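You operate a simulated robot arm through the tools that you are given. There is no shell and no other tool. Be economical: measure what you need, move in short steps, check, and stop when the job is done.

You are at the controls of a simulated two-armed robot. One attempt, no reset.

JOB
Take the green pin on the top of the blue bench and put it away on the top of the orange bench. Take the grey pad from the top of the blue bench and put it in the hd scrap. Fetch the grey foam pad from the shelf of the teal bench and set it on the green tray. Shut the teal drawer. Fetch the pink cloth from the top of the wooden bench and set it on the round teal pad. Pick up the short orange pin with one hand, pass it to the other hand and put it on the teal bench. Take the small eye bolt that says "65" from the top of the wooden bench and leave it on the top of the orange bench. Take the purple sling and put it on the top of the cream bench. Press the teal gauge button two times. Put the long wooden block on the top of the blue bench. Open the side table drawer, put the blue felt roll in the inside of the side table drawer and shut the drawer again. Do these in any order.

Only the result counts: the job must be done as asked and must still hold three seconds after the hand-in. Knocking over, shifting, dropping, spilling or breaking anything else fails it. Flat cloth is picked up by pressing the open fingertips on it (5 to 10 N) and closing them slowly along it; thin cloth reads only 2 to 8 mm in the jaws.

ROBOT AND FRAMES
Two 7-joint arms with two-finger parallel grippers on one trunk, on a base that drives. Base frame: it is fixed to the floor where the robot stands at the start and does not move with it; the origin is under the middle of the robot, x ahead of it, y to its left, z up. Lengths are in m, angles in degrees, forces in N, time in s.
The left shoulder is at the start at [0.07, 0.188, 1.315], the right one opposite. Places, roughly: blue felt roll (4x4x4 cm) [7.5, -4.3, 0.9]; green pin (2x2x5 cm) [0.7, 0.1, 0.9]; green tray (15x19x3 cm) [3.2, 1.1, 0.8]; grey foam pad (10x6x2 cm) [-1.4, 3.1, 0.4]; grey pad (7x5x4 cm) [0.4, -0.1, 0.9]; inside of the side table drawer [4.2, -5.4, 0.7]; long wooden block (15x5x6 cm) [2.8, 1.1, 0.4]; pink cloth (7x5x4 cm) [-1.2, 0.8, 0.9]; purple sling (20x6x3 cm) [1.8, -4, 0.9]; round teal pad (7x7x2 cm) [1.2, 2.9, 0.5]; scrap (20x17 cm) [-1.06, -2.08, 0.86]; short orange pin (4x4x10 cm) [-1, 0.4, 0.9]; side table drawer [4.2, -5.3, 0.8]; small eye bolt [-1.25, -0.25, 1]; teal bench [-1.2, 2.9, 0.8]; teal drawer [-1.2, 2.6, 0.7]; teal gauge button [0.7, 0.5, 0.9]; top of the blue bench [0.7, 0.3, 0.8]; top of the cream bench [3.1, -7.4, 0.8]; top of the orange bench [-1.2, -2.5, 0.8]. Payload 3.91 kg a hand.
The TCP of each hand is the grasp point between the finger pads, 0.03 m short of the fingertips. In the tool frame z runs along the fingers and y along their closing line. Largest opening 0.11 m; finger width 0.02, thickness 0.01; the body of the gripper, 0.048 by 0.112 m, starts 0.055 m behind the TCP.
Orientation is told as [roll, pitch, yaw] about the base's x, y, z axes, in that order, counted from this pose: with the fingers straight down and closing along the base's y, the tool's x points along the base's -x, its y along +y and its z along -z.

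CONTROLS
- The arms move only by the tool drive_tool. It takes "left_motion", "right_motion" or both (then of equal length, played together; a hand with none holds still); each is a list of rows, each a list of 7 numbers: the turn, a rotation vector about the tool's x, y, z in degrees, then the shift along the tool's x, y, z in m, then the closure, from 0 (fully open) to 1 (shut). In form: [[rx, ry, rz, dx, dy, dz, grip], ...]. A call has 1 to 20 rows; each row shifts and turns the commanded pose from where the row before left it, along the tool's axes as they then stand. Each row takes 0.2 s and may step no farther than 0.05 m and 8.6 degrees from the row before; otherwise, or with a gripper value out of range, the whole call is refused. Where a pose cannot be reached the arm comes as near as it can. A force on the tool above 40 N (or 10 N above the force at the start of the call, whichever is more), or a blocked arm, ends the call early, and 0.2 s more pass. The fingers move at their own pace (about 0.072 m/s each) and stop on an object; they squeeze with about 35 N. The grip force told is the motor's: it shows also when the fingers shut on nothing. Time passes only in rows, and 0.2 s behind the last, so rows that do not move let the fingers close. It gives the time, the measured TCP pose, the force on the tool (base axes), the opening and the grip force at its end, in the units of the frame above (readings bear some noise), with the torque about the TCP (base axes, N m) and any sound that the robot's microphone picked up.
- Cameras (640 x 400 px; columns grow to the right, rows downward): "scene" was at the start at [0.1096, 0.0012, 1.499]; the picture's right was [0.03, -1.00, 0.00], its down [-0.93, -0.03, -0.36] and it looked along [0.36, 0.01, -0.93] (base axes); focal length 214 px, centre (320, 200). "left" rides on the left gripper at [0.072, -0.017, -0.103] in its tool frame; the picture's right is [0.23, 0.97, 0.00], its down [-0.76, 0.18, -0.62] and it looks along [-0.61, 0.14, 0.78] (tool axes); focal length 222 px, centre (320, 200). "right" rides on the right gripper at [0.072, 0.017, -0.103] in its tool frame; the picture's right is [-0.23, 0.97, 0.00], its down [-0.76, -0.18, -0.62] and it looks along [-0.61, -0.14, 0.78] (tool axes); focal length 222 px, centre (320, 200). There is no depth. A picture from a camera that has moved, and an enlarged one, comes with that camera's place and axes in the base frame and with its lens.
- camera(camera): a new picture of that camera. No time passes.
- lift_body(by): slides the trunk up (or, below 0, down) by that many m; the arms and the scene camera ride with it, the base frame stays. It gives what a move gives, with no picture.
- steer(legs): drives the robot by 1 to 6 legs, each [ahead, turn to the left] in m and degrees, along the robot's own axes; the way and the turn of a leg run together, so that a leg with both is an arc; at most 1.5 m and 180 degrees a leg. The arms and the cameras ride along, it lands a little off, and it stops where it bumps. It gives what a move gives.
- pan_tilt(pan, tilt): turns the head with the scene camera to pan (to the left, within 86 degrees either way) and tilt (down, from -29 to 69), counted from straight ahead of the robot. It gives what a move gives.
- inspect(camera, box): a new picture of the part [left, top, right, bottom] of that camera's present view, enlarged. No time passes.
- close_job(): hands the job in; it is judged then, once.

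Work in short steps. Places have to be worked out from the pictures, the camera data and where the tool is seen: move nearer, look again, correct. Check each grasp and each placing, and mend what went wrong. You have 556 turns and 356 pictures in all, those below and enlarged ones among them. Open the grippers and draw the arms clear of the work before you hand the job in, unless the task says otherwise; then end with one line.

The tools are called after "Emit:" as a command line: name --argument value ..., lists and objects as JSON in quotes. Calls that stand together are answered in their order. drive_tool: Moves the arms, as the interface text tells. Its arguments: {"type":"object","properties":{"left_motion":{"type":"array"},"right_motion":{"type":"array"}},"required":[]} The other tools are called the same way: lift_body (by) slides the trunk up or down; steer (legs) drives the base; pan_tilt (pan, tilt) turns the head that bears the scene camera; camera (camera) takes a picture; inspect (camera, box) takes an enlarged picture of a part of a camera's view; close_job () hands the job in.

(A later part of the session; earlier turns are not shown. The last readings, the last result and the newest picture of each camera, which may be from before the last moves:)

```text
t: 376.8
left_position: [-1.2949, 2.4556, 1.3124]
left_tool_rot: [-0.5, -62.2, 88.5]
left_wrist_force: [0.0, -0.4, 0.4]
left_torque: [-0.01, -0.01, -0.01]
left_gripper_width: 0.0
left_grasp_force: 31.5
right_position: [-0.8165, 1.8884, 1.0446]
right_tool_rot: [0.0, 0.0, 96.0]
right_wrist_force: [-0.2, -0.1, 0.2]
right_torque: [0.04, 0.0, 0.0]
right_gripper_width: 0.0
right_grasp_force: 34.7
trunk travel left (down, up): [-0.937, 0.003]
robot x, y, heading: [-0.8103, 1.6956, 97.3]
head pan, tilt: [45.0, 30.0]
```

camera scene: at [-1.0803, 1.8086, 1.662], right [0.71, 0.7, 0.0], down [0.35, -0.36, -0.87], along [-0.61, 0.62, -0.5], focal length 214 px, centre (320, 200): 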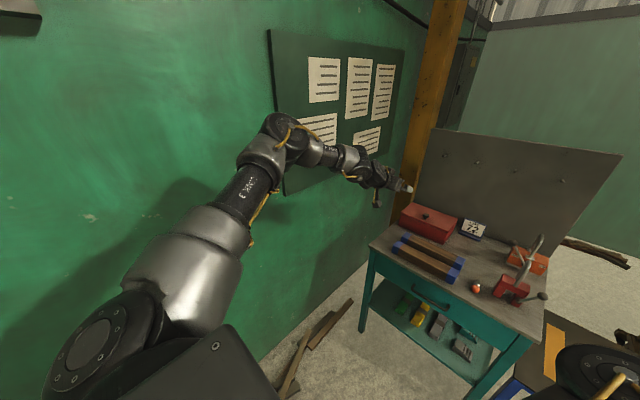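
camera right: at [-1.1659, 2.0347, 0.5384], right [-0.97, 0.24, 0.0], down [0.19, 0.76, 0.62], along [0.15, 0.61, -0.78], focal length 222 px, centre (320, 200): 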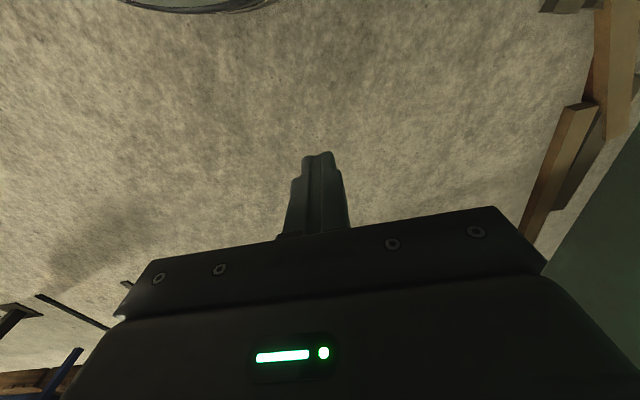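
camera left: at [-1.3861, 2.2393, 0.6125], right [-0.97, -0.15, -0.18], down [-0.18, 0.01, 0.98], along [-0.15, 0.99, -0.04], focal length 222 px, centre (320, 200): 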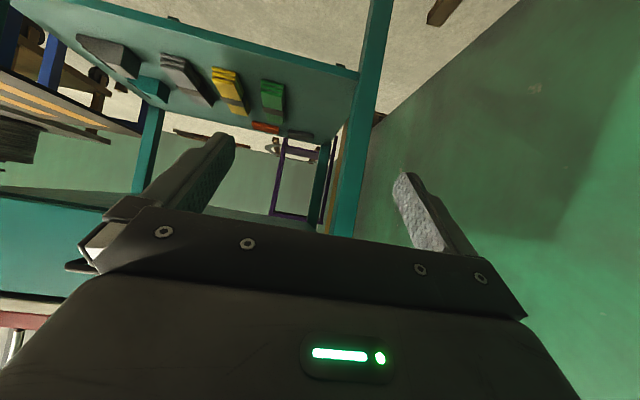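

Turn 1° more, and lower the trunk by 0.867 m in all.

Emit:
steer --legs '[[0, 1.0]]'

Emit:
lift_body --by -0.4

Emit:
lift_body --by -0.4

Emit:
lift_body --by -0.067

Emit:
pan_tilt --pan 25 --tilt 15

Emit:
camera --camera "scene"

Emit:
camera --camera "left"

```text
t: 377.5
left_position: [-1.3069, 2.4473, 1.3141]
left_tool_rot: [-0.5, -62.1, 89.5]
left_wrist_force: [-0.6, -0.4, 0.4]
left_torque: [0.0, -0.01, 0.02]
left_gripper_width: 0.0
left_grasp_force: 34.8
right_position: [-0.8185, 1.8896, 1.0438]
right_tool_rot: [-0.1, 0.0, 97.1]
right_wrist_force: [0.4, 0.4, -0.2]
right_torque: [0.01, -0.01, -0.03]
right_gripper_width: 0.0
right_grasp_force: 35.3
trunk travel left (down, up): [-0.937, 0.003]
robot x, y, heading: [-0.8111, 1.693, 98.5]
head pan, tilt: [45.0, 30.0]
```

```text
t: 381.4
left_position: [-1.3067, 2.4456, 0.9138]
left_tool_rot: [-0.6, -62.2, 89.6]
left_wrist_force: [-0.4, -0.3, 0.2]
left_torque: [-0.01, -0.03, -0.02]
left_gripper_width: 0.0
left_grasp_force: 35.1
right_position: [-0.8191, 1.8886, 0.6449]
right_tool_rot: [-0.2, -0.1, 97.1]
right_wrist_force: [0.5, -0.1, -0.7]
right_torque: [-0.03, -0.01, 0.02]
right_gripper_width: 0.0001
right_grasp_force: 35.0
trunk travel left (down, up): [-0.537, 0.403]
robot x, y, heading: [-0.8089, 1.6924, 98.0]
head pan, tilt: [45.0, 30.0]
```

```text
t: 384.5
left_position: [-1.3073, 2.4454, 0.551]
left_tool_rot: [-0.6, -62.2, 89.5]
left_wrist_force: [0.6, 0.1, 0.0]
left_torque: [0.0, 0.02, 0.02]
left_gripper_width: 0.0
left_grasp_force: 35.5
right_position: [-0.8189, 1.8895, 0.2846]
right_tool_rot: [0.0, -0.1, 97.2]
right_wrist_force: [3.3, 0.5, 15.7]
right_torque: [-0.13, -0.16, 0.09]
right_gripper_width: 0.0
right_grasp_force: 34.6
trunk travel left (down, up): [-0.174, 0.766]
robot x, y, heading: [-0.8114, 1.6949, 98.7]
head pan, tilt: [45.0, 30.0]
stopped: the force on the tool passed its limit (the readings are from after the stop); the commanded pose is now the measured one
```

```text
t: 384.8
left_position: [-1.3075, 2.4463, 0.5477]
left_tool_rot: [-0.8, -62.3, 89.7]
left_wrist_force: [-0.5, 0.2, 0.6]
left_torque: [-0.01, 0.02, 0.0]
left_gripper_width: 0.0
left_grasp_force: 34.2
right_position: [-0.8196, 1.8887, 0.2846]
right_tool_rot: [0.0, 0.1, 97.3]
right_wrist_force: [4.3, 0.4, 14.6]
right_torque: [-0.14, -0.14, -0.15]
right_gripper_width: 0.0
right_grasp_force: 35.0
trunk travel left (down, up): [-0.173, 0.767]
robot x, y, heading: [-0.8111, 1.6915, 98.2]
head pan, tilt: [45.0, 30.0]
stopped: the force on the tool passed its limit (the readings are from after the stop); the commanded pose is now the measured one
```

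```text
t: 385.6
left_position: [-1.3071, 2.4464, 0.549]
left_tool_rot: [-0.6, -62.3, 89.6]
left_wrist_force: [0.5, 0.8, 0.0]
left_torque: [0.01, 0.0, -0.04]
left_gripper_width: 0.0
left_grasp_force: 35.5
right_position: [-0.8197, 1.8894, 0.2837]
right_tool_rot: [0.0, -0.1, 97.3]
right_wrist_force: [5.2, -0.3, 19.3]
right_torque: [-0.15, -0.2, 0.13]
right_gripper_width: 0.0001
right_grasp_force: 36.0
trunk travel left (down, up): [-0.173, 0.767]
robot x, y, heading: [-0.8108, 1.6929, 98.6]
head pan, tilt: [25.0, 15.0]
```

```text
204 pictures are left
camera scene: at [-0.8671, 1.8185, 0.9224], right [0.83, 0.55, 0.0], down [0.14, -0.22, -0.97], along [-0.53, 0.81, -0.26], focal length 214 px, centre (320, 200)
```

scene: 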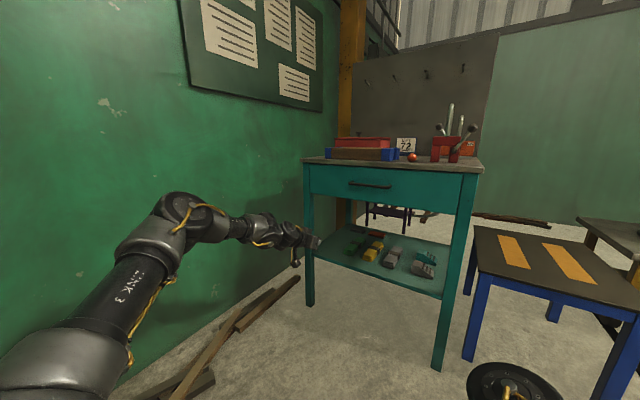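

```text
203 pictures are left
camera left: at [-1.2924, 2.3203, 0.535], right [-0.97, -0.09, -0.21], down [-0.19, -0.19, 0.96], along [-0.13, 0.98, 0.17], focal length 222 px, centre (320, 200)
```

left: 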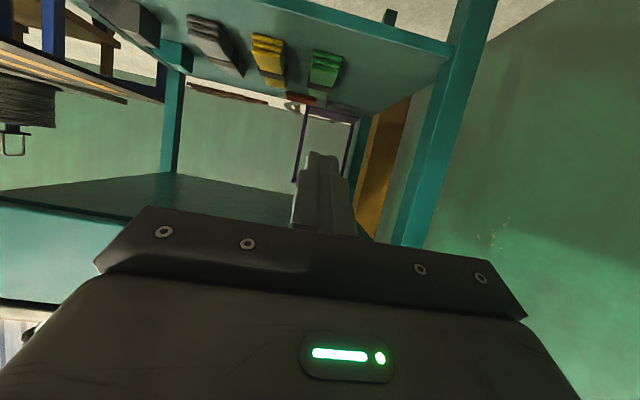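

The right hand touched the robot's own base. I raise the trunk a little, lift the right hand by its arm, then lower again.

Emit:
lift_body --by 0.04

Emit:
drive_tool --right_motion '[[0, 0, 0, 0, 0, -0.04, 1], [0, 0, 0, 0, 0, -0.04, 1], [0, 0, 0, 0, 0, -0.04, 1], [0, 0, 0, 0, 0, -0.04, 1], [0, 0, 0, 0, 0, 0, 1]]'

Emit:
lift_body --by -0.14

```text
t: 386.4
left_position: [-1.307, 2.447, 0.5871]
left_tool_rot: [-0.7, -62.0, 89.6]
left_wrist_force: [-0.6, 0.9, 0.1]
left_torque: [-0.01, 0.02, 0.02]
left_gripper_width: 0.0001
left_grasp_force: 34.9
right_position: [-0.8197, 1.8891, 0.3232]
right_tool_rot: [0.0, 0.0, 97.2]
right_wrist_force: [-0.3, 0.7, -0.1]
right_torque: [0.01, 0.02, 0.02]
right_gripper_width: 0.0001
right_grasp_force: 35.3
trunk travel left (down, up): [-0.213, 0.727]
robot x, y, heading: [-0.8121, 1.6909, 98.4]
head pan, tilt: [25.0, 15.0]
```

```text
t: 387.0
left_position: [-1.3071, 2.4471, 0.5877]
left_tool_rot: [-0.6, -62.1, 89.5]
left_wrist_force: [0.6, -0.8, 0.3]
left_torque: [0.04, 0.03, 0.01]
left_gripper_width: 0.0003
left_grasp_force: 35.3
right_position: [-0.8155, 1.8896, 0.3902]
right_tool_rot: [-1.1, -0.3, 96.9]
right_wrist_force: [-7.6, -13.7, -59.2]
right_torque: [6.4, -2.19, -0.35]
right_gripper_width: 0.0002
right_grasp_force: 35.3
right hand out of reach, approached as far as the arm can: row 3
trunk travel left (down, up): [-0.213, 0.727]
robot x, y, heading: [-0.8132, 1.6965, 98.3]
head pan, tilt: [25.0, 15.0]
stopped in row 3 (right hand): the force on the tool passed its limit (the readings are from after the stop); the commanded pose is now the measured one
```

```text
t: 387.4
left_position: [-1.3069, 2.4468, 0.5853]
left_tool_rot: [-0.7, -62.1, 89.6]
left_wrist_force: [0.0, 0.0, -0.4]
left_torque: [0.01, -0.01, 0.01]
left_gripper_width: 0.0
left_grasp_force: 35.1
right_position: [-0.8156, 1.8901, 0.3859]
right_tool_rot: [-1.1, -0.2, 96.8]
right_wrist_force: [-2.7, -5.8, -17.9]
right_torque: [2.13, -0.75, -0.1]
right_gripper_width: 0.0002
right_grasp_force: 34.8
trunk travel left (down, up): [-0.21, 0.73]
robot x, y, heading: [-0.8082, 1.6933, 98.5]
head pan, tilt: [25.0, 15.0]
stopped: the force on the tool passed its limit (the readings are from after the stop); the commanded pose is now the measured one
```

The right hand pressed against the robot's own body. I move it down 3 cm and 8 cm forward to free it.

Emit:
drive_tool --right_motion '[[0, 0, 0, 0, 0, 0.03, 1], [0, 0, 0, -0.04, 0, 0, 1], [0, 0, 0, -0.04, 0, 0, 1], [0, 0, 0, 0, 0, 0, 1]]'

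Emit:
drive_tool --right_motion '[[0, 0, 0, -0.02, -0.02, -0.02, 1], [0, 0, 0, 0, -0.02, -0.04, 1], [0, 0, 0, 0, 0, -0.04, 1], [0, 0, 0, 0, 0, -0.04, 1], [0, 0, 0, 0, 0, 0, 1]]'

```text
t: 388.4
left_position: [-1.3069, 2.4459, 0.5854]
left_tool_rot: [-0.6, -62.1, 89.7]
left_wrist_force: [0.0, 0.4, 0.4]
left_torque: [-0.03, 0.02, -0.04]
left_gripper_width: 0.0
left_grasp_force: 35.0
right_position: [-0.8265, 1.9699, 0.3579]
right_tool_rot: [-1.1, -0.4, 96.7]
right_wrist_force: [0.0, -0.6, -0.9]
right_torque: [0.01, -0.01, 0.02]
right_gripper_width: 0.0001
right_grasp_force: 35.5
trunk travel left (down, up): [-0.21, 0.73]
robot x, y, heading: [-0.8132, 1.6915, 98.4]
head pan, tilt: [25.0, 15.0]
```

```text
t: 389.6
left_position: [-1.307, 2.4467, 0.5863]
left_tool_rot: [-0.8, -62.2, 89.6]
left_wrist_force: [-0.3, 0.4, 0.0]
left_torque: [0.02, -0.01, 0.01]
left_gripper_width: 0.0
left_grasp_force: 35.1
right_position: [-0.7902, 1.9927, 0.4983]
right_tool_rot: [-1.0, -0.3, 96.8]
right_wrist_force: [0.5, -0.6, -0.1]
right_torque: [0.02, 0.01, 0.04]
right_gripper_width: 0.0001
right_grasp_force: 34.6
trunk travel left (down, up): [-0.21, 0.73]
robot x, y, heading: [-0.8104, 1.6932, 98.6]
head pan, tilt: [25.0, 15.0]
```

Free now. Lower the trunk to put the left TCP at 0.445.

Emit:
lift_body --by -0.14

Emit:
steer --legs '[[0.3, 0]]'

Emit:
camera --camera "left"

Emit:
camera --camera "scene"

```text
t: 391.2
left_position: [-1.3063, 2.446, 0.4463]
left_tool_rot: [-0.6, -62.2, 89.5]
left_wrist_force: [0.0, 0.0, 0.4]
left_torque: [-0.02, 0.0, 0.01]
left_gripper_width: 0.0
left_grasp_force: 34.9
right_position: [-0.7905, 1.994, 0.3579]
right_tool_rot: [-1.2, -0.3, 96.7]
right_wrist_force: [0.8, -0.2, 0.4]
right_torque: [-0.02, 0.04, 0.04]
right_gripper_width: 0.0002
right_grasp_force: 35.3
trunk travel left (down, up): [-0.07, 0.87]
robot x, y, heading: [-0.8125, 1.6926, 98.6]
head pan, tilt: [25.0, 15.0]
```

```text
t: 393.3
left_position: [-1.3519, 2.746, 0.4462]
left_tool_rot: [-0.6, -62.2, 89.6]
left_wrist_force: [0.3, 0.5, 0.4]
left_torque: [0.0, 0.04, 0.02]
left_gripper_width: 0.0001
left_grasp_force: 35.2
right_position: [-0.8342, 2.2929, 0.3589]
right_tool_rot: [-1.1, -0.3, 96.8]
right_wrist_force: [-0.5, -0.2, -0.6]
right_torque: [-0.02, 0.01, 0.0]
right_gripper_width: 0.0001
right_grasp_force: 34.6
trunk travel left (down, up): [-0.07, 0.87]
robot x, y, heading: [-0.8544, 1.9918, 98.3]
head pan, tilt: [25.0, 15.0]
```

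```text
202 pictures are left
camera left: at [-1.3363, 2.6208, 0.4317], right [-0.97, -0.09, -0.21], down [-0.19, -0.19, 0.96], along [-0.13, 0.98, 0.17], focal length 222 px, centre (320, 200)
```

left: 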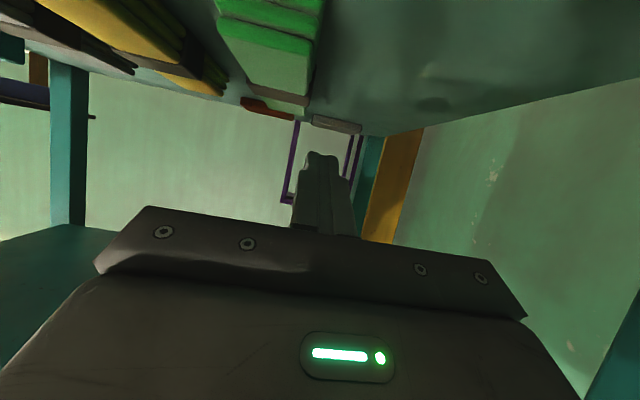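

```text
201 pictures are left
camera scene: at [-0.9111, 2.1192, 0.8194], right [0.84, 0.55, 0.0], down [0.14, -0.22, -0.97], along [-0.53, 0.81, -0.26], focal length 214 px, centre (320, 200)
```

scene: 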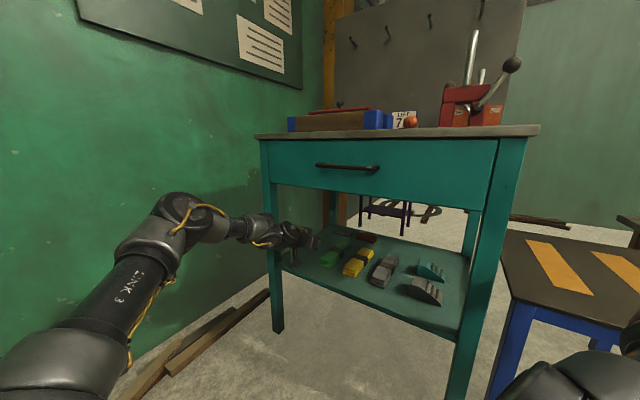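

Path is clear so far. Continue 0.2 m.

Emit:
steer --legs '[[0.2, 0]]'

Emit:
camera --camera "left"

Emit:
camera --camera "scene"

```text
t: 394.9
left_position: [-1.3812, 2.9444, 0.446]
left_tool_rot: [-0.7, -62.1, 89.6]
left_wrist_force: [-0.4, 0.1, 0.2]
left_torque: [0.0, 0.01, 0.02]
left_gripper_width: 0.0004
left_grasp_force: 35.1
right_position: [-0.8645, 2.4902, 0.3579]
right_tool_rot: [-1.1, -0.3, 97.0]
right_wrist_force: [0.1, 0.4, -0.4]
right_torque: [0.03, -0.05, 0.0]
right_gripper_width: 0.0
right_grasp_force: 34.9
trunk travel left (down, up): [-0.07, 0.87]
robot x, y, heading: [-0.883, 2.1898, 98.5]
head pan, tilt: [25.0, 15.0]
```

```text
200 pictures are left
camera left: at [-1.3665, 2.8184, 0.4317], right [-0.97, -0.09, -0.21], down [-0.19, -0.19, 0.96], along [-0.13, 0.98, 0.17], focal length 222 px, centre (320, 200)
```

left: 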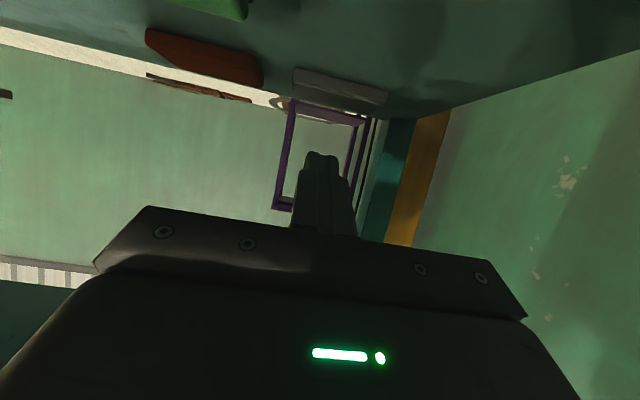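

```text
199 pictures are left
camera scene: at [-0.9406, 2.3174, 0.8194], right [0.83, 0.55, 0.0], down [0.14, -0.22, -0.97], along [-0.53, 0.81, -0.26], focal length 214 px, centre (320, 200)
```

scene: 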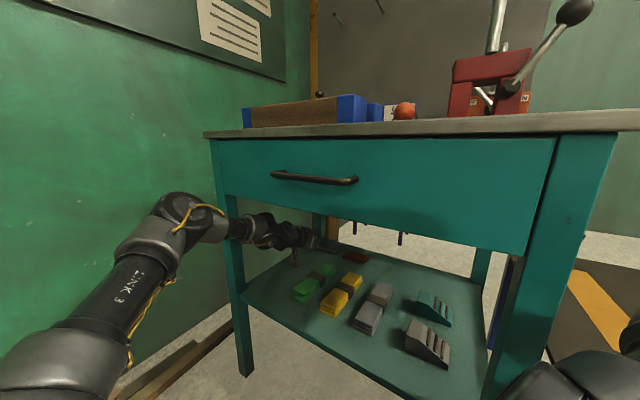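

The pad is right ahead, centred near x≈-1.393, front edge y≈3.035. I open the fingers and drive 9.5 cm further.

Emit:
drive_tool --left_motion '[[0, 0, 0, 0, 0, 0, 0.5], [0, 0, 0, 0, 0, 0, 0], [0, 0, 0, 0, 0, 0, 0], [0, 0, 0, 0, 0, 0, 0]]'

Emit:
lift_body --by -0.015

Emit:
steer --legs '[[0.09, 0]]'

Emit:
camera --camera "left"

Emit:
camera --camera "scene"

```text
t: 395.9
left_position: [-1.3815, 2.9443, 0.447]
left_tool_rot: [-0.8, -62.1, 89.7]
left_wrist_force: [0.8, 0.5, -0.2]
left_torque: [-0.02, -0.02, 0.01]
left_gripper_width: 0.1099
left_grasp_force: 0.1
right_position: [-0.8634, 2.4919, 0.3601]
right_tool_rot: [-1.1, -0.3, 96.9]
right_wrist_force: [-1.0, 0.7, 0.6]
right_torque: [0.01, -0.01, 0.02]
right_gripper_width: 0.0002
right_grasp_force: 35.2
trunk travel left (down, up): [-0.07, 0.87]
robot x, y, heading: [-0.8814, 2.1922, 98.4]
head pan, tilt: [25.0, 15.0]
```

```text
t: 396.5
left_position: [-1.3822, 2.9451, 0.4301]
left_tool_rot: [-0.7, -62.2, 89.6]
left_wrist_force: [-0.1, 0.1, -0.3]
left_torque: [0.0, -0.01, -0.01]
left_gripper_width: 0.11
left_grasp_force: 0.0
right_position: [-0.8636, 2.4917, 0.3434]
right_tool_rot: [-1.1, -0.3, 96.8]
right_wrist_force: [-0.1, 0.1, -0.1]
right_torque: [-0.01, -0.02, -0.01]
right_gripper_width: 0.0005
right_grasp_force: 34.9
trunk travel left (down, up): [-0.055, 0.885]
robot x, y, heading: [-0.8869, 2.1855, 98.3]
head pan, tilt: [25.0, 15.0]
```

```text
t: 397.7
left_position: [-1.3852, 3.0249, 0.441]
left_tool_rot: [0.1, -62.7, 88.6]
left_wrist_force: [-0.1, -0.7, -0.1]
left_torque: [-0.02, 0.01, 0.05]
left_gripper_width: 0.1101
left_grasp_force: 0.1
right_position: [-0.8658, 2.5654, 0.3457]
right_tool_rot: [-1.0, -1.3, 98.6]
right_wrist_force: [-1.0, 0.5, -0.2]
right_torque: [0.0, 0.01, -0.02]
right_gripper_width: 0.0001
right_grasp_force: 34.9
trunk travel left (down, up): [-0.055, 0.885]
robot x, y, heading: [-0.8972, 2.2696, 96.8]
head pan, tilt: [25.0, 15.0]
stopped in leg 1: the robot was blocked; the commanded pose is now the measured one
```

```text
198 pictures are left
camera left: at [-1.3719, 2.8988, 0.4248], right [-0.98, -0.08, -0.2], down [-0.18, -0.2, 0.96], along [-0.12, 0.98, 0.18], focal length 222 px, centre (320, 200)
```

left: 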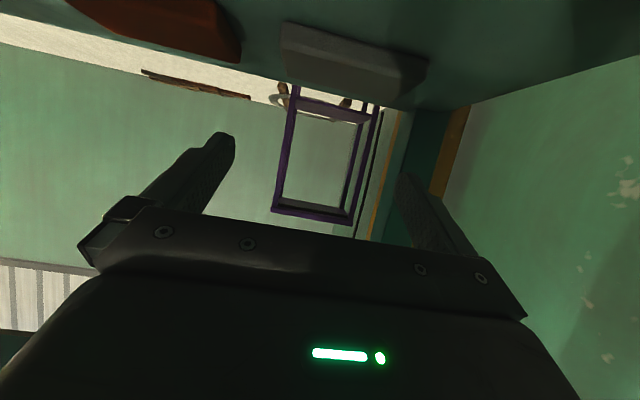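

```text
197 pictures are left
camera scene: at [-0.9449, 2.3931, 0.8063], right [0.85, 0.53, 0.0], down [0.13, -0.21, -0.97], along [-0.51, 0.82, -0.25], focal length 214 px, centre (320, 200)
```

scene: 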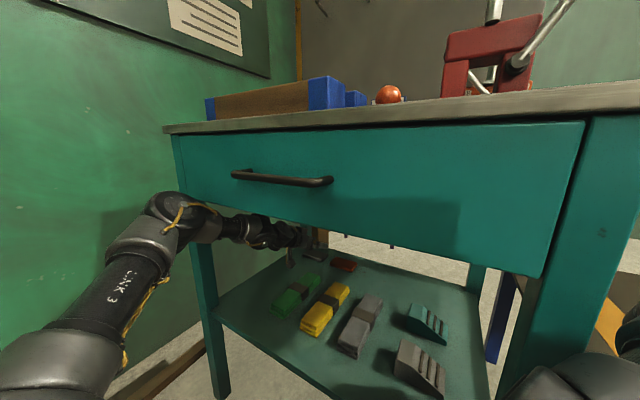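

Blocked (likely the elbow at the drawer's lower edge). The pad's front edge is at y≈3.048, so I need ~3 cm more. I back off 1.5 cm, lower 3.5 cm, and try again.

Emit:
steer --legs '[[-0.015, 0]]'

Emit:
lift_body --by -0.032

Emit:
steer --legs '[[0, 1.5], [0.045, 0]]'

Emit:
camera --camera "left"

```text
t: 398.5
left_position: [-1.3848, 3.0157, 0.4325]
left_tool_rot: [-0.7, -62.3, 89.1]
left_wrist_force: [0.4, -1.0, -0.1]
left_torque: [-0.01, 0.01, 0.0]
left_gripper_width: 0.1102
left_grasp_force: 0.0
right_position: [-0.8655, 2.5532, 0.3426]
right_tool_rot: [-1.3, -0.5, 98.3]
right_wrist_force: [0.0, -0.3, 0.8]
right_torque: [-0.01, 0.04, -0.02]
right_gripper_width: 0.0
right_grasp_force: 34.8
trunk travel left (down, up): [-0.055, 0.885]
robot x, y, heading: [-0.8946, 2.2588, 97.3]
head pan, tilt: [25.0, 15.0]
```

```text
t: 399.3
left_position: [-1.3847, 3.0144, 0.4005]
left_tool_rot: [-0.7, -62.3, 89.1]
left_wrist_force: [-0.6, 0.0, -0.7]
left_torque: [-0.01, 0.03, -0.01]
left_gripper_width: 0.11
left_grasp_force: 0.1
right_position: [-0.8662, 2.5537, 0.3112]
right_tool_rot: [-1.4, -0.5, 98.3]
right_wrist_force: [-0.9, -0.1, -0.6]
right_torque: [0.0, 0.02, -0.03]
right_gripper_width: 0.0
right_grasp_force: 35.1
trunk travel left (down, up): [-0.023, 0.917]
robot x, y, heading: [-0.8968, 2.256, 97.2]
head pan, tilt: [25.0, 15.0]
```

```text
t: 400.1
left_position: [-1.3964, 3.0064, 0.4]
left_tool_rot: [-0.5, -62.4, 90.0]
left_wrist_force: [0.5, -0.5, 0.0]
left_torque: [0.0, -0.01, -0.03]
left_gripper_width: 0.11
left_grasp_force: 0.1
right_position: [-0.8683, 2.5537, 0.3094]
right_tool_rot: [-1.4, -0.6, 99.2]
right_wrist_force: [-0.5, 0.2, 0.2]
right_torque: [-0.02, -0.02, -0.02]
right_gripper_width: 0.0
right_grasp_force: 34.2
trunk travel left (down, up): [-0.023, 0.917]
robot x, y, heading: [-0.8944, 2.257, 97.9]
head pan, tilt: [25.0, 15.0]
stopped in leg 1: the robot was blocked; the commanded pose is now the measured one
```

```text
196 pictures are left
camera left: at [-1.3809, 2.8806, 0.3856], right [-0.97, -0.1, -0.2], down [-0.18, -0.2, 0.96], along [-0.13, 0.98, 0.17], focal length 222 px, centre (320, 200)
```

left: 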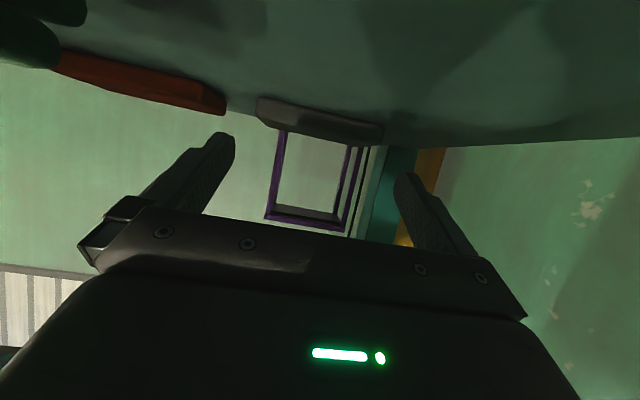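

The left turn is what got blocked: the elbow meets the bench's left leg. I back out, and re-enter at heading ≈106° from further right, which moves the elbow away from the leg.

Emit:
lift_body --by 0.05

Emit:
drive_tool --left_motion '[[0, 0, 0, 0, 0, 0, 1], [0, 0, 0, 0, 0, 0, 1], [0, 0, 0, 0, 0, 0, 1], [0, 0, 0, 0, 0, 0, 1]]'

Emit:
steer --legs '[[-0.5, 0]]'

```text
t: 401.0
left_position: [-1.3965, 3.0065, 0.452]
left_tool_rot: [-0.5, -62.3, 89.9]
left_wrist_force: [-0.1, -0.7, -0.2]
left_torque: [0.01, -0.05, 0.0]
left_gripper_width: 0.11
left_grasp_force: 0.0
right_position: [-0.87, 2.5541, 0.3606]
right_tool_rot: [-1.3, -0.6, 99.1]
right_wrist_force: [0.4, -0.3, -0.7]
right_torque: [-0.02, 0.04, 0.01]
right_gripper_width: 0.0
right_grasp_force: 35.2
trunk travel left (down, up): [-0.073, 0.867]
robot x, y, heading: [-0.893, 2.255, 98.3]
head pan, tilt: [25.0, 15.0]
```

```text
t: 402.0
left_position: [-1.3965, 3.006, 0.4508]
left_tool_rot: [-0.5, -62.3, 90.0]
left_wrist_force: [-0.1, -0.4, -0.4]
left_torque: [-0.01, -0.03, -0.02]
left_gripper_width: 0.0
left_grasp_force: 31.7
right_position: [-0.8695, 2.5539, 0.3614]
right_tool_rot: [-1.5, -0.5, 99.2]
right_wrist_force: [-0.9, -0.1, -0.8]
right_torque: [-0.01, 0.01, -0.04]
right_gripper_width: 0.0001
right_grasp_force: 34.7
trunk travel left (down, up): [-0.073, 0.867]
robot x, y, heading: [-0.8922, 2.257, 97.8]
head pan, tilt: [25.0, 15.0]
```

```text
t: 404.9
left_position: [-1.3272, 2.5218, 0.4486]
left_tool_rot: [-0.6, -62.2, 89.9]
left_wrist_force: [-0.3, -0.2, 0.4]
left_torque: [0.01, 0.05, 0.01]
left_gripper_width: 0.0001
left_grasp_force: 34.7
right_position: [-0.8011, 2.0657, 0.3602]
right_tool_rot: [-1.4, -0.6, 98.9]
right_wrist_force: [0.5, 0.1, 0.0]
right_torque: [0.01, -0.02, 0.0]
right_gripper_width: 0.0
right_grasp_force: 34.5
trunk travel left (down, up): [-0.073, 0.867]
robot x, y, heading: [-0.8284, 1.7661, 97.6]
head pan, tilt: [25.0, 15.0]
```

I shift the robot 8 cm right, use heading 101°, and move the right hand outward to clear the right leg.

Emit:
drive_tool --right_motion '[[0, 0, 0, 0, -0.04, 0, 1], [0, 0, 0, 0, -0.04, 0, 1], [0, 0, 0, 0, -0.04, 0, 1], [0, 0, 0, 0, -0.04, 0, 1], [0, 0, 0, 0, -0.03, 0, 1], [0, 0, 0, 0, 0, 0, 1]]' --left_motion '[[3.0, 0, 1.6, 0, 0, 0, 1], [0, 0, 0, 0, 0, 0, 1], [0, 0, 0, 0, 0, 0, 1], [0, 0, 0, 0, 0, 0, 1], [0, 0, 0, 0, 0, 0, 1], [0, 0, 0, 0, 0, 0, 1]]'

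Emit:
steer --legs '[[0, -97.6], [0.082, 0], [0, 101]]'

```text
t: 406.3
left_position: [-1.3264, 2.5216, 0.4505]
left_tool_rot: [-0.5, -62.3, 86.4]
left_wrist_force: [-0.2, -0.5, 0.3]
left_torque: [0.0, -0.03, 0.01]
left_gripper_width: 0.0
left_grasp_force: 34.9
right_position: [-0.7898, 2.067, 0.3608]
right_tool_rot: [-1.3, -0.4, 98.9]
right_wrist_force: [0.4, -0.2, -0.4]
right_torque: [0.02, 0.0, 0.01]
right_gripper_width: 0.0001
right_grasp_force: 35.0
right hand out of reach, approached as far as the arm can: row 1, 2, 3, 4, 5
trunk travel left (down, up): [-0.073, 0.867]
robot x, y, heading: [-0.8254, 1.7651, 97.7]
head pan, tilt: [25.0, 15.0]
```

```text
t: 408.5
left_position: [-0.8874, 2.6745, 0.4445]
left_tool_rot: [0.4, -61.2, 56.3]
left_wrist_force: [-0.4, 0.5, 0.2]
left_torque: [0.0, -0.02, -0.01]
left_gripper_width: 0.0
left_grasp_force: 34.8
right_position: [-0.6431, 2.0059, 0.3602]
right_tool_rot: [-1.5, -0.5, 68.1]
right_wrist_force: [-0.6, 0.1, -0.2]
right_torque: [-0.03, -0.03, 0.0]
right_gripper_width: 0.0
right_grasp_force: 35.1
trunk travel left (down, up): [-0.073, 0.867]
robot x, y, heading: [-0.8293, 1.7703, 67.4]
head pan, tilt: [25.0, 15.0]
stopped in leg 1: the force on the tool passed its limit (the readings are from after the stop); the commanded pose is now the measured one
```

My mistake: turning in place at this height swung the left hand into the right leg area. I back the robot straight away from the bench first, then check the shelf.

Emit:
camera --camera "left"

Emit:
camera --camera "scene"

```text
195 pictures are left
camera left: at [-0.9423, 2.5588, 0.4317], right [-0.87, 0.45, -0.2], down [-0.24, -0.05, 0.97], along [0.42, 0.89, 0.16], focal length 222 px, centre (320, 200)
```

left: 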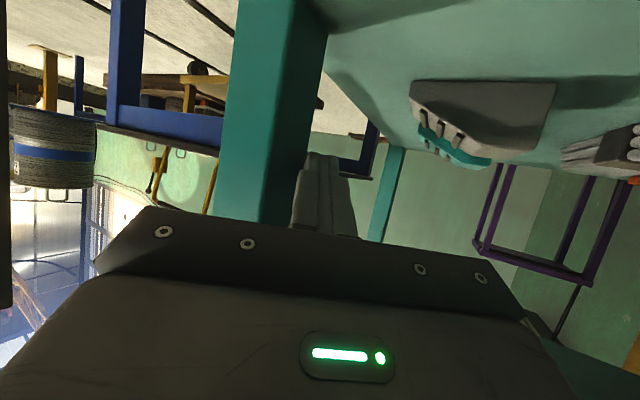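

```text
194 pictures are left
camera scene: at [-0.8077, 1.9077, 0.8224], right [1.0, 0.04, 0.0], down [0.01, -0.26, -0.97], along [-0.03, 0.97, -0.26], focal length 214 px, centre (320, 200)
```

scene: 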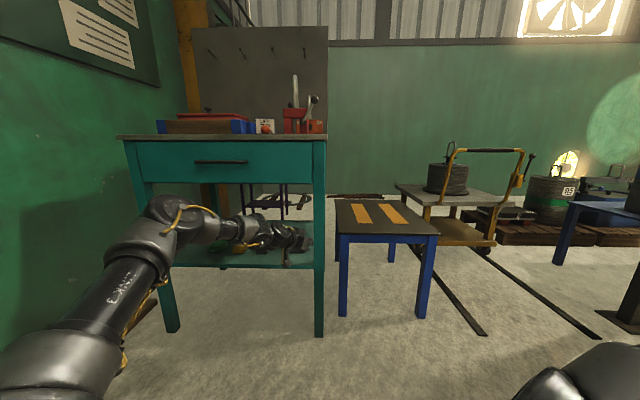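

It only touched the leg; shelf items look untouched. Back out 0.3 m, raise, then reposition.

Emit:
steer --legs '[[-0.3, 0]]'

Emit:
lift_body --by 0.3

Emit:
inspect --camera "scene" --box '[110, 100, 350, 300]'

```text
t: 410.2
left_position: [-0.9847, 2.508, 0.4455]
left_tool_rot: [0.7, -61.2, 57.3]
left_wrist_force: [-0.7, 0.5, -0.5]
left_torque: [-0.02, 0.01, 0.03]
left_gripper_width: 0.0
left_grasp_force: 35.4
right_position: [-0.6923, 1.8764, 0.3739]
right_tool_rot: [-10.8, -10.8, 77.5]
right_wrist_force: [1.2, -0.1, 0.3]
right_torque: [0.0, 0.06, -0.01]
right_gripper_width: 0.0
right_grasp_force: 35.0
trunk travel left (down, up): [-0.073, 0.867]
robot x, y, heading: [-0.9135, 1.6118, 69.4]
head pan, tilt: [25.0, 15.0]
stopped in leg 1: the robot was blocked; the commanded pose is now the measured one
```

```text
t: 413.2
left_position: [-0.9849, 2.508, 0.7434]
left_tool_rot: [0.7, -61.0, 57.4]
left_wrist_force: [0.2, 0.1, -0.5]
left_torque: [0.01, 0.01, 0.0]
left_gripper_width: 0.0001
left_grasp_force: 34.9
right_position: [-0.6904, 1.8758, 0.6722]
right_tool_rot: [-10.9, -10.5, 77.2]
right_wrist_force: [0.3, -1.2, 0.1]
right_torque: [0.02, -0.02, -0.01]
right_gripper_width: 0.0
right_grasp_force: 35.2
trunk travel left (down, up): [-0.373, 0.567]
robot x, y, heading: [-0.9127, 1.6075, 69.9]
head pan, tilt: [25.0, 15.0]
```

```text
2.00 times, centred on (230, 200) of scene
camera zoom: at [-0.8979, 1.7483, 1.1224], right [1.0, 0.08, 0.0], down [0.02, -0.26, -0.97], along [-0.08, 0.96, -0.26], focal length 429 px, centre (500, 200)
```

zoom: 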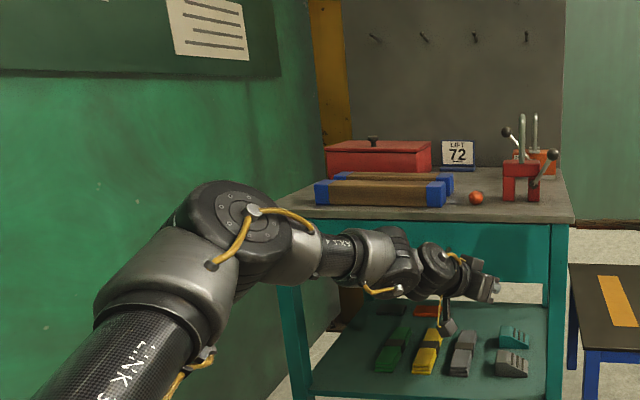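

Backing was blocked by something on the right. I look to the right.

Emit:
pan_tilt --pan -80 --tilt 40

Emit:
camera --camera "scene"

Emit:
camera --camera "right"

```text
t: 415.0
left_position: [-0.9841, 2.5085, 0.7448]
left_tool_rot: [0.6, -61.0, 57.4]
left_wrist_force: [-0.1, -0.1, 0.2]
left_torque: [-0.01, 0.01, 0.01]
left_gripper_width: 0.0
left_grasp_force: 35.1
right_position: [-0.6911, 1.8761, 0.6729]
right_tool_rot: [-10.9, -10.5, 77.2]
right_wrist_force: [0.1, -0.7, 0.0]
right_torque: [0.01, 0.0, 0.03]
right_gripper_width: 0.0001
right_grasp_force: 34.8
trunk travel left (down, up): [-0.373, 0.567]
robot x, y, heading: [-0.91, 1.6111, 69.6]
head pan, tilt: [-80.0, 40.0]
```

```text
192 pictures are left
camera scene: at [-0.8065, 1.6399, 1.0829], right [-0.18, -0.98, 0.0], down [-0.63, 0.11, -0.77], along [0.75, -0.14, -0.64], focal length 214 px, centre (320, 200)
```

scene: 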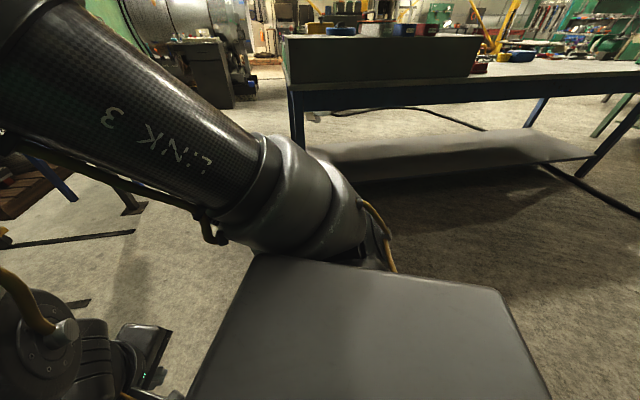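

```text
191 pictures are left
camera right: at [-0.746, 1.7961, 0.7563], right [-0.88, 0.46, -0.14], down [0.19, 0.6, 0.77], along [0.44, 0.65, -0.62], focal length 222 px, centre (320, 200)
```

right: 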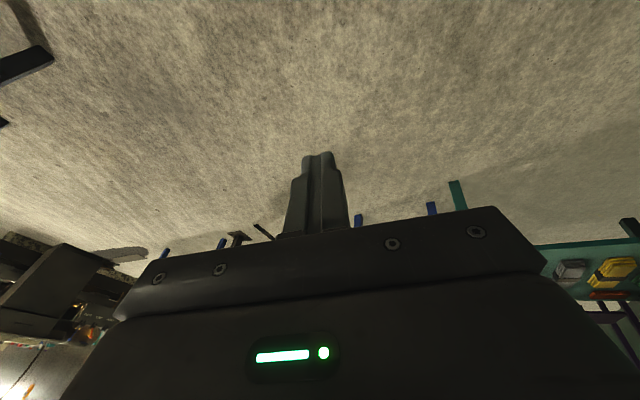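

Probably the base met the wooden bench's end. I raise high, then move to the start pose (-0.75,1.79) at heading 101°.

Emit:
lift_body --by 0.4

Emit:
lift_body --by 0.1

Emit:
steer --legs '[[0, -21.8], [0.243, 0], [0, 53.2]]'

Emit:
pan_tilt --pan 25 --tilt 20

Emit:
camera --camera "scene"

```text
t: 418.9
left_position: [-0.9863, 2.5084, 1.1445]
left_tool_rot: [0.7, -61.0, 57.5]
left_wrist_force: [0.2, 0.3, 0.5]
left_torque: [0.0, 0.02, -0.02]
left_gripper_width: 0.0
left_grasp_force: 34.8
right_position: [-0.6907, 1.8761, 1.0733]
right_tool_rot: [-11.0, -10.4, 77.3]
right_wrist_force: [0.1, 0.3, -0.7]
right_torque: [-0.05, 0.02, 0.0]
right_gripper_width: 0.0
right_grasp_force: 35.1
trunk travel left (down, up): [-0.773, 0.167]
robot x, y, heading: [-0.911, 1.6088, 69.4]
head pan, tilt: [-80.0, 40.0]
```

```text
t: 420.2
left_position: [-0.9861, 2.5083, 1.2432]
left_tool_rot: [0.8, -61.0, 57.4]
left_wrist_force: [-0.3, -0.5, -0.9]
left_torque: [-0.01, 0.03, -0.01]
left_gripper_width: 0.0001
left_grasp_force: 35.1
right_position: [-0.6898, 1.8753, 1.1722]
right_tool_rot: [-10.9, -10.5, 77.2]
right_wrist_force: [-0.8, 0.1, -0.7]
right_torque: [-0.05, 0.04, -0.01]
right_gripper_width: 0.0
right_grasp_force: 35.0
trunk travel left (down, up): [-0.873, 0.067]
robot x, y, heading: [-0.9117, 1.6105, 69.6]
head pan, tilt: [-80.0, 40.0]
```

```text
t: 421.0
left_position: [-0.9488, 2.5115, 1.2434]
left_tool_rot: [0.3, -61.0, 55.3]
left_wrist_force: [-0.8, 0.6, 0.1]
left_torque: [-0.01, -0.03, 0.0]
left_gripper_width: 0.0002
left_grasp_force: 34.9
right_position: [-0.6815, 1.8735, 1.1832]
right_tool_rot: [-6.7, -10.7, 71.5]
right_wrist_force: [-0.5, 0.7, 0.2]
right_torque: [0.01, 0.0, 0.01]
right_gripper_width: 0.0
right_grasp_force: 34.7
trunk travel left (down, up): [-0.873, 0.067]
robot x, y, heading: [-0.9128, 1.6073, 67.6]
head pan, tilt: [-80.0, 40.0]
stopped in leg 1: the robot was blocked; the commanded pose is now the measured one
```

```text
t: 422.9
left_position: [-0.9472, 2.511, 1.2441]
left_tool_rot: [0.6, -61.0, 55.0]
left_wrist_force: [-1.2, -0.6, -0.3]
left_torque: [0.0, -0.01, 0.01]
left_gripper_width: 0.0001
left_grasp_force: 35.7
right_position: [-0.6789, 1.8727, 1.1828]
right_tool_rot: [-6.7, -10.8, 71.5]
right_wrist_force: [-0.4, 1.1, 0.5]
right_torque: [0.01, 0.01, -0.02]
right_gripper_width: 0.0003
right_grasp_force: 34.7
trunk travel left (down, up): [-0.873, 0.067]
robot x, y, heading: [-0.9122, 1.6089, 67.5]
head pan, tilt: [25.0, 20.0]
```

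```text
190 pictures are left
camera scene: at [-0.8924, 1.7478, 1.6143], right [1.0, 0.04, 0.0], down [0.01, -0.34, -0.94], along [-0.04, 0.94, -0.34], focal length 214 px, centre (320, 200)
```

scene: 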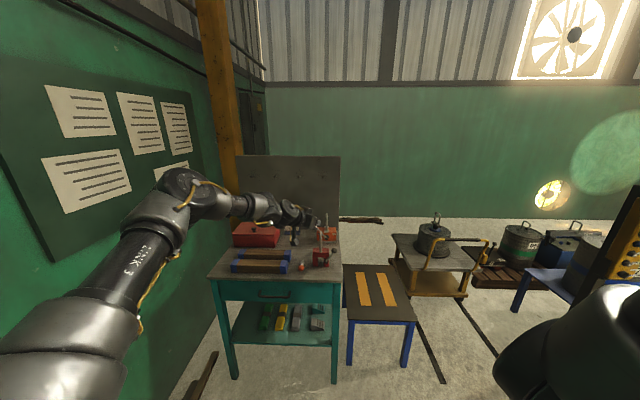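

The right arm's pose keeps shifting, so it seems to press against the robot itself. I move the right hand forward and level it.

Emit:
drive_tool --right_motion '[[0, 0, 0, -0.04, 0, 0, 1], [0, 0, 0, -0.04, 0, 0, 1], [-4, 5, 0, -0.04, 0, 0, 1], [-3, 5, 0, 0, 0, 0, 1], [0, 0, 0, 0, 0, 0, 1]]'

Emit:
steer --legs '[[0, -20]]'

```text
t: 424.1
left_position: [-0.9467, 2.5111, 1.2442]
left_tool_rot: [0.6, -60.9, 55.0]
left_wrist_force: [-0.3, 0.2, 0.4]
left_torque: [-0.01, -0.01, 0.0]
left_gripper_width: 0.0002
left_grasp_force: 35.5
right_position: [-0.6425, 1.984, 1.206]
right_tool_rot: [0.4, -0.9, 71.1]
right_wrist_force: [-0.1, 0.9, -0.8]
right_torque: [-0.03, 0.0, 0.0]
right_gripper_width: 0.0
right_grasp_force: 35.0
trunk travel left (down, up): [-0.873, 0.067]
robot x, y, heading: [-0.9106, 1.6085, 67.2]
head pan, tilt: [25.0, 20.0]
```

```text
t: 425.5
left_position: [-0.6395, 2.4699, 1.2448]
left_tool_rot: [0.4, -61.0, 35.3]
left_wrist_force: [-0.2, -0.4, 0.4]
left_torque: [0.03, 0.0, 0.0]
left_gripper_width: 0.0
left_grasp_force: 35.0
right_position: [-0.5326, 1.8708, 1.2051]
right_tool_rot: [0.2, -0.9, 51.2]
right_wrist_force: [-0.3, 0.3, -0.3]
right_torque: [-0.04, 0.0, 0.03]
right_gripper_width: 0.0
right_grasp_force: 34.5
trunk travel left (down, up): [-0.873, 0.067]
robot x, y, heading: [-0.9088, 1.6088, 47.5]
head pan, tilt: [25.0, 20.0]
```

Freed. I place the right hand at about x_r 0.27 again, then go to the start pose.

Emit:
drive_tool --right_motion '[[0, 0, 0, 0.03, 0.03, 0.01, 1], [0, 0, 0, 0.04, 0.03, 0.02, 1], [0, 0, 0, 0.04, 0.03, 0.02, 1], [0, 0, 0, 0.04, 0, 0.01, 1], [0, 0, 0, 0.02, 0, 0, 1], [0, 0, 0, 0, 0, 0, 1]]'

Emit:
steer --legs '[[0.243, 0], [0, 53.4]]'

```text
refused: row 2 steps farther than a row can; nothing moved
```

```text
t: 429.7
left_position: [-1.2758, 2.5185, 1.2453]
left_tool_rot: [0.8, -61.0, 88.7]
left_wrist_force: [0.0, 0.1, 0.5]
left_torque: [0.0, 0.01, -0.02]
left_gripper_width: 0.0001
left_grasp_force: 34.8
right_position: [-0.731, 2.2484, 1.206]
right_tool_rot: [0.4, -0.8, 104.7]
right_wrist_force: [0.2, 0.1, -0.7]
right_torque: [-0.01, 0.03, -0.03]
right_gripper_width: 0.0
right_grasp_force: 34.9
trunk travel left (down, up): [-0.873, 0.067]
robot x, y, heading: [-0.7465, 1.788, 101.1]
head pan, tilt: [25.0, 20.0]
```

Emit:
drive_tool --right_motion '[[0, 0, 0, 0.03, 0.03, 0.01, 1], [0, 0, 0, 0.03, 0.03, 0.02, 1], [0, 0, 0, 0.03, 0.02, 0.02, 1], [0, 0, 0, 0.03, 0.02, 0.01, 1], [0, 0, 0, 0.03, 0, 0, 1], [0, 0, 0, 0.03, 0, 0, 1], [0, 0, 0, 0, 0, 0, 1]]'

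```text
t: 431.3
left_position: [-1.2784, 2.5182, 1.2447]
left_tool_rot: [0.5, -61.1, 88.8]
left_wrist_force: [-0.5, -0.4, 0.3]
left_torque: [0.02, 0.04, 0.02]
left_gripper_width: 0.0
left_grasp_force: 35.2
right_position: [-0.7855, 2.0486, 1.1446]
right_tool_rot: [0.5, -0.8, 104.7]
right_wrist_force: [-0.3, 0.0, -0.6]
right_torque: [0.0, -0.02, 0.01]
right_gripper_width: 0.0
right_grasp_force: 34.8
trunk travel left (down, up): [-0.873, 0.067]
robot x, y, heading: [-0.744, 1.7888, 101.1]
head pan, tilt: [25.0, 20.0]
```

Good. Nudge the left 1 cm left and lower 0.8 m.

Emit:
drive_tool --left_motion '[[0, 0, 0, 0, 0.01, 0, 1], [0, 0, 0, 0, 0, 0, 1]]'

Emit:
lift_body --by -0.4

Emit:
lift_body --by -0.395

Emit:
steer --legs '[[0.3, 0]]'

Emit:
camera --camera "left"

Emit:
camera --camera "scene"

```text
t: 431.9
left_position: [-1.2885, 2.519, 1.2439]
left_tool_rot: [0.6, -61.0, 88.7]
left_wrist_force: [-0.1, -1.0, 0.5]
left_torque: [-0.02, -0.02, 0.02]
left_gripper_width: 0.0
left_grasp_force: 35.0
right_position: [-0.7849, 2.0496, 1.145]
right_tool_rot: [0.4, -0.8, 104.8]
right_wrist_force: [-0.1, 0.3, 0.3]
right_torque: [-0.01, 0.0, 0.01]
right_gripper_width: 0.0
right_grasp_force: 34.7
trunk travel left (down, up): [-0.873, 0.067]
robot x, y, heading: [-0.7483, 1.7841, 100.9]
head pan, tilt: [25.0, 20.0]
```

```text
t: 435.8
left_position: [-1.2883, 2.5176, 0.8449]
left_tool_rot: [0.6, -60.9, 88.7]
left_wrist_force: [0.1, 1.0, 0.1]
left_torque: [-0.03, -0.02, -0.01]
left_gripper_width: 0.0
left_grasp_force: 34.9
right_position: [-0.7836, 2.0501, 0.7453]
right_tool_rot: [0.3, -0.8, 104.9]
right_wrist_force: [0.1, -0.8, 0.6]
right_torque: [0.01, -0.01, 0.0]
right_gripper_width: 0.0
right_grasp_force: 34.8
trunk travel left (down, up): [-0.473, 0.467]
robot x, y, heading: [-0.7479, 1.7872, 101.3]
head pan, tilt: [25.0, 20.0]
```

```text
t: 439.5
left_position: [-1.2865, 2.5173, 0.4498]
left_tool_rot: [0.5, -61.0, 88.6]
left_wrist_force: [-0.3, 0.3, -0.5]
left_torque: [0.0, -0.01, -0.01]
left_gripper_width: 0.0
left_grasp_force: 35.2
right_position: [-0.7842, 2.0498, 0.3501]
right_tool_rot: [0.4, -0.8, 104.7]
right_wrist_force: [0.2, -0.1, -0.3]
right_torque: [0.01, 0.01, 0.02]
right_gripper_width: 0.0
right_grasp_force: 35.0
trunk travel left (down, up): [-0.078, 0.862]
robot x, y, heading: [-0.7447, 1.7899, 101.0]
head pan, tilt: [25.0, 20.0]
```

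```text
t: 441.6
left_position: [-1.3457, 2.8117, 0.4503]
left_tool_rot: [0.6, -61.0, 88.9]
left_wrist_force: [-0.1, -0.8, 1.0]
left_torque: [-0.03, 0.0, 0.0]
left_gripper_width: 0.0001
left_grasp_force: 35.2
right_position: [-0.8424, 2.3434, 0.3495]
right_tool_rot: [0.4, -0.9, 104.8]
right_wrist_force: [-0.2, -0.5, -0.7]
right_torque: [0.0, -0.03, 0.02]
right_gripper_width: 0.0
right_grasp_force: 34.9
trunk travel left (down, up): [-0.078, 0.862]
robot x, y, heading: [-0.8064, 2.0827, 101.3]
head pan, tilt: [25.0, 20.0]
```

```text
189 pictures are left
camera left: at [-1.3309, 2.6846, 0.4373], right [-0.98, -0.1, -0.19], down [-0.17, -0.17, 0.97], along [-0.13, 0.98, 0.15], focal length 222 px, centre (320, 200)
```

left: 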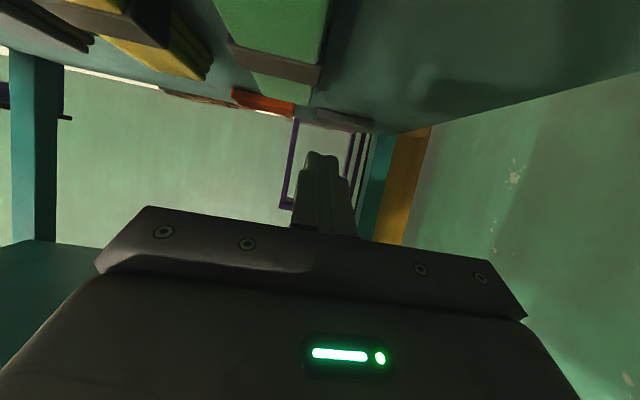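

```text
188 pictures are left
camera scene: at [-0.8664, 2.2046, 0.8193], right [0.81, 0.59, 0.0], down [0.2, -0.28, -0.94], along [-0.55, 0.76, -0.34], focal length 214 px, centre (320, 200)
```

scene: 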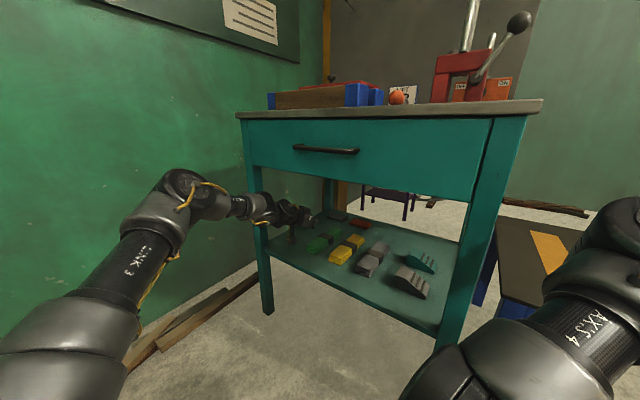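

Still clear. Continue 0.14 m, then open.

Emit:
steer --legs '[[0.14, 0]]'

Emit:
drive_tool --left_motion '[[0, 0, 0, 0, 0, 0, 0.5], [0, 0, 0, 0, 0, 0, 0], [0, 0, 0, 0, 0, 0, 0], [0, 0, 0, 0, 0, 0, 0]]'

Emit:
camera --camera "left"

Emit:
camera --camera "scene"

```text
t: 442.9
left_position: [-1.3722, 2.9488, 0.4495]
left_tool_rot: [0.6, -61.0, 88.6]
left_wrist_force: [-0.5, -0.1, 0.9]
left_torque: [0.01, 0.02, 0.0]
left_gripper_width: 0.0001
left_grasp_force: 35.6
right_position: [-0.8693, 2.4791, 0.3495]
right_tool_rot: [0.4, -0.7, 104.7]
right_wrist_force: [-0.7, -0.5, -0.1]
right_torque: [0.02, 0.01, 0.01]
right_gripper_width: 0.0001
right_grasp_force: 34.7
trunk travel left (down, up): [-0.078, 0.862]
robot x, y, heading: [-0.8298, 2.2159, 101.0]
head pan, tilt: [25.0, 20.0]
```

```text
t: 443.9
left_position: [-1.3724, 2.9477, 0.4499]
left_tool_rot: [0.6, -61.0, 88.8]
left_wrist_force: [-0.5, 0.2, -0.2]
left_torque: [-0.01, -0.03, 0.01]
left_gripper_width: 0.1102
left_grasp_force: 0.2
right_position: [-0.8695, 2.48, 0.3493]
right_tool_rot: [0.4, -0.7, 104.6]
right_wrist_force: [-0.9, 0.1, 0.2]
right_torque: [0.0, -0.02, -0.04]
right_gripper_width: 0.0001
right_grasp_force: 35.4
trunk travel left (down, up): [-0.078, 0.862]
robot x, y, heading: [-0.8293, 2.2173, 101.2]
head pan, tilt: [25.0, 20.0]
```

```text
187 pictures are left
camera left: at [-1.3571, 2.8217, 0.4373], right [-0.98, -0.1, -0.19], down [-0.18, -0.17, 0.97], along [-0.13, 0.98, 0.15], focal length 222 px, centre (320, 200)
```

left: 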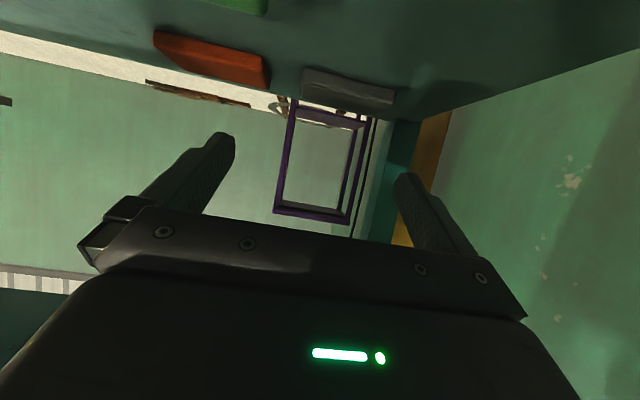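

```text
186 pictures are left
camera scene: at [-0.8931, 2.3413, 0.8193], right [0.81, 0.59, 0.0], down [0.2, -0.28, -0.94], along [-0.55, 0.76, -0.34], focal length 214 px, centre (320, 200)
```

scene: 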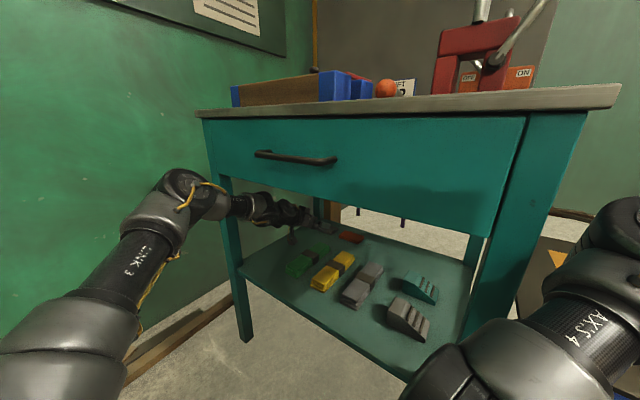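

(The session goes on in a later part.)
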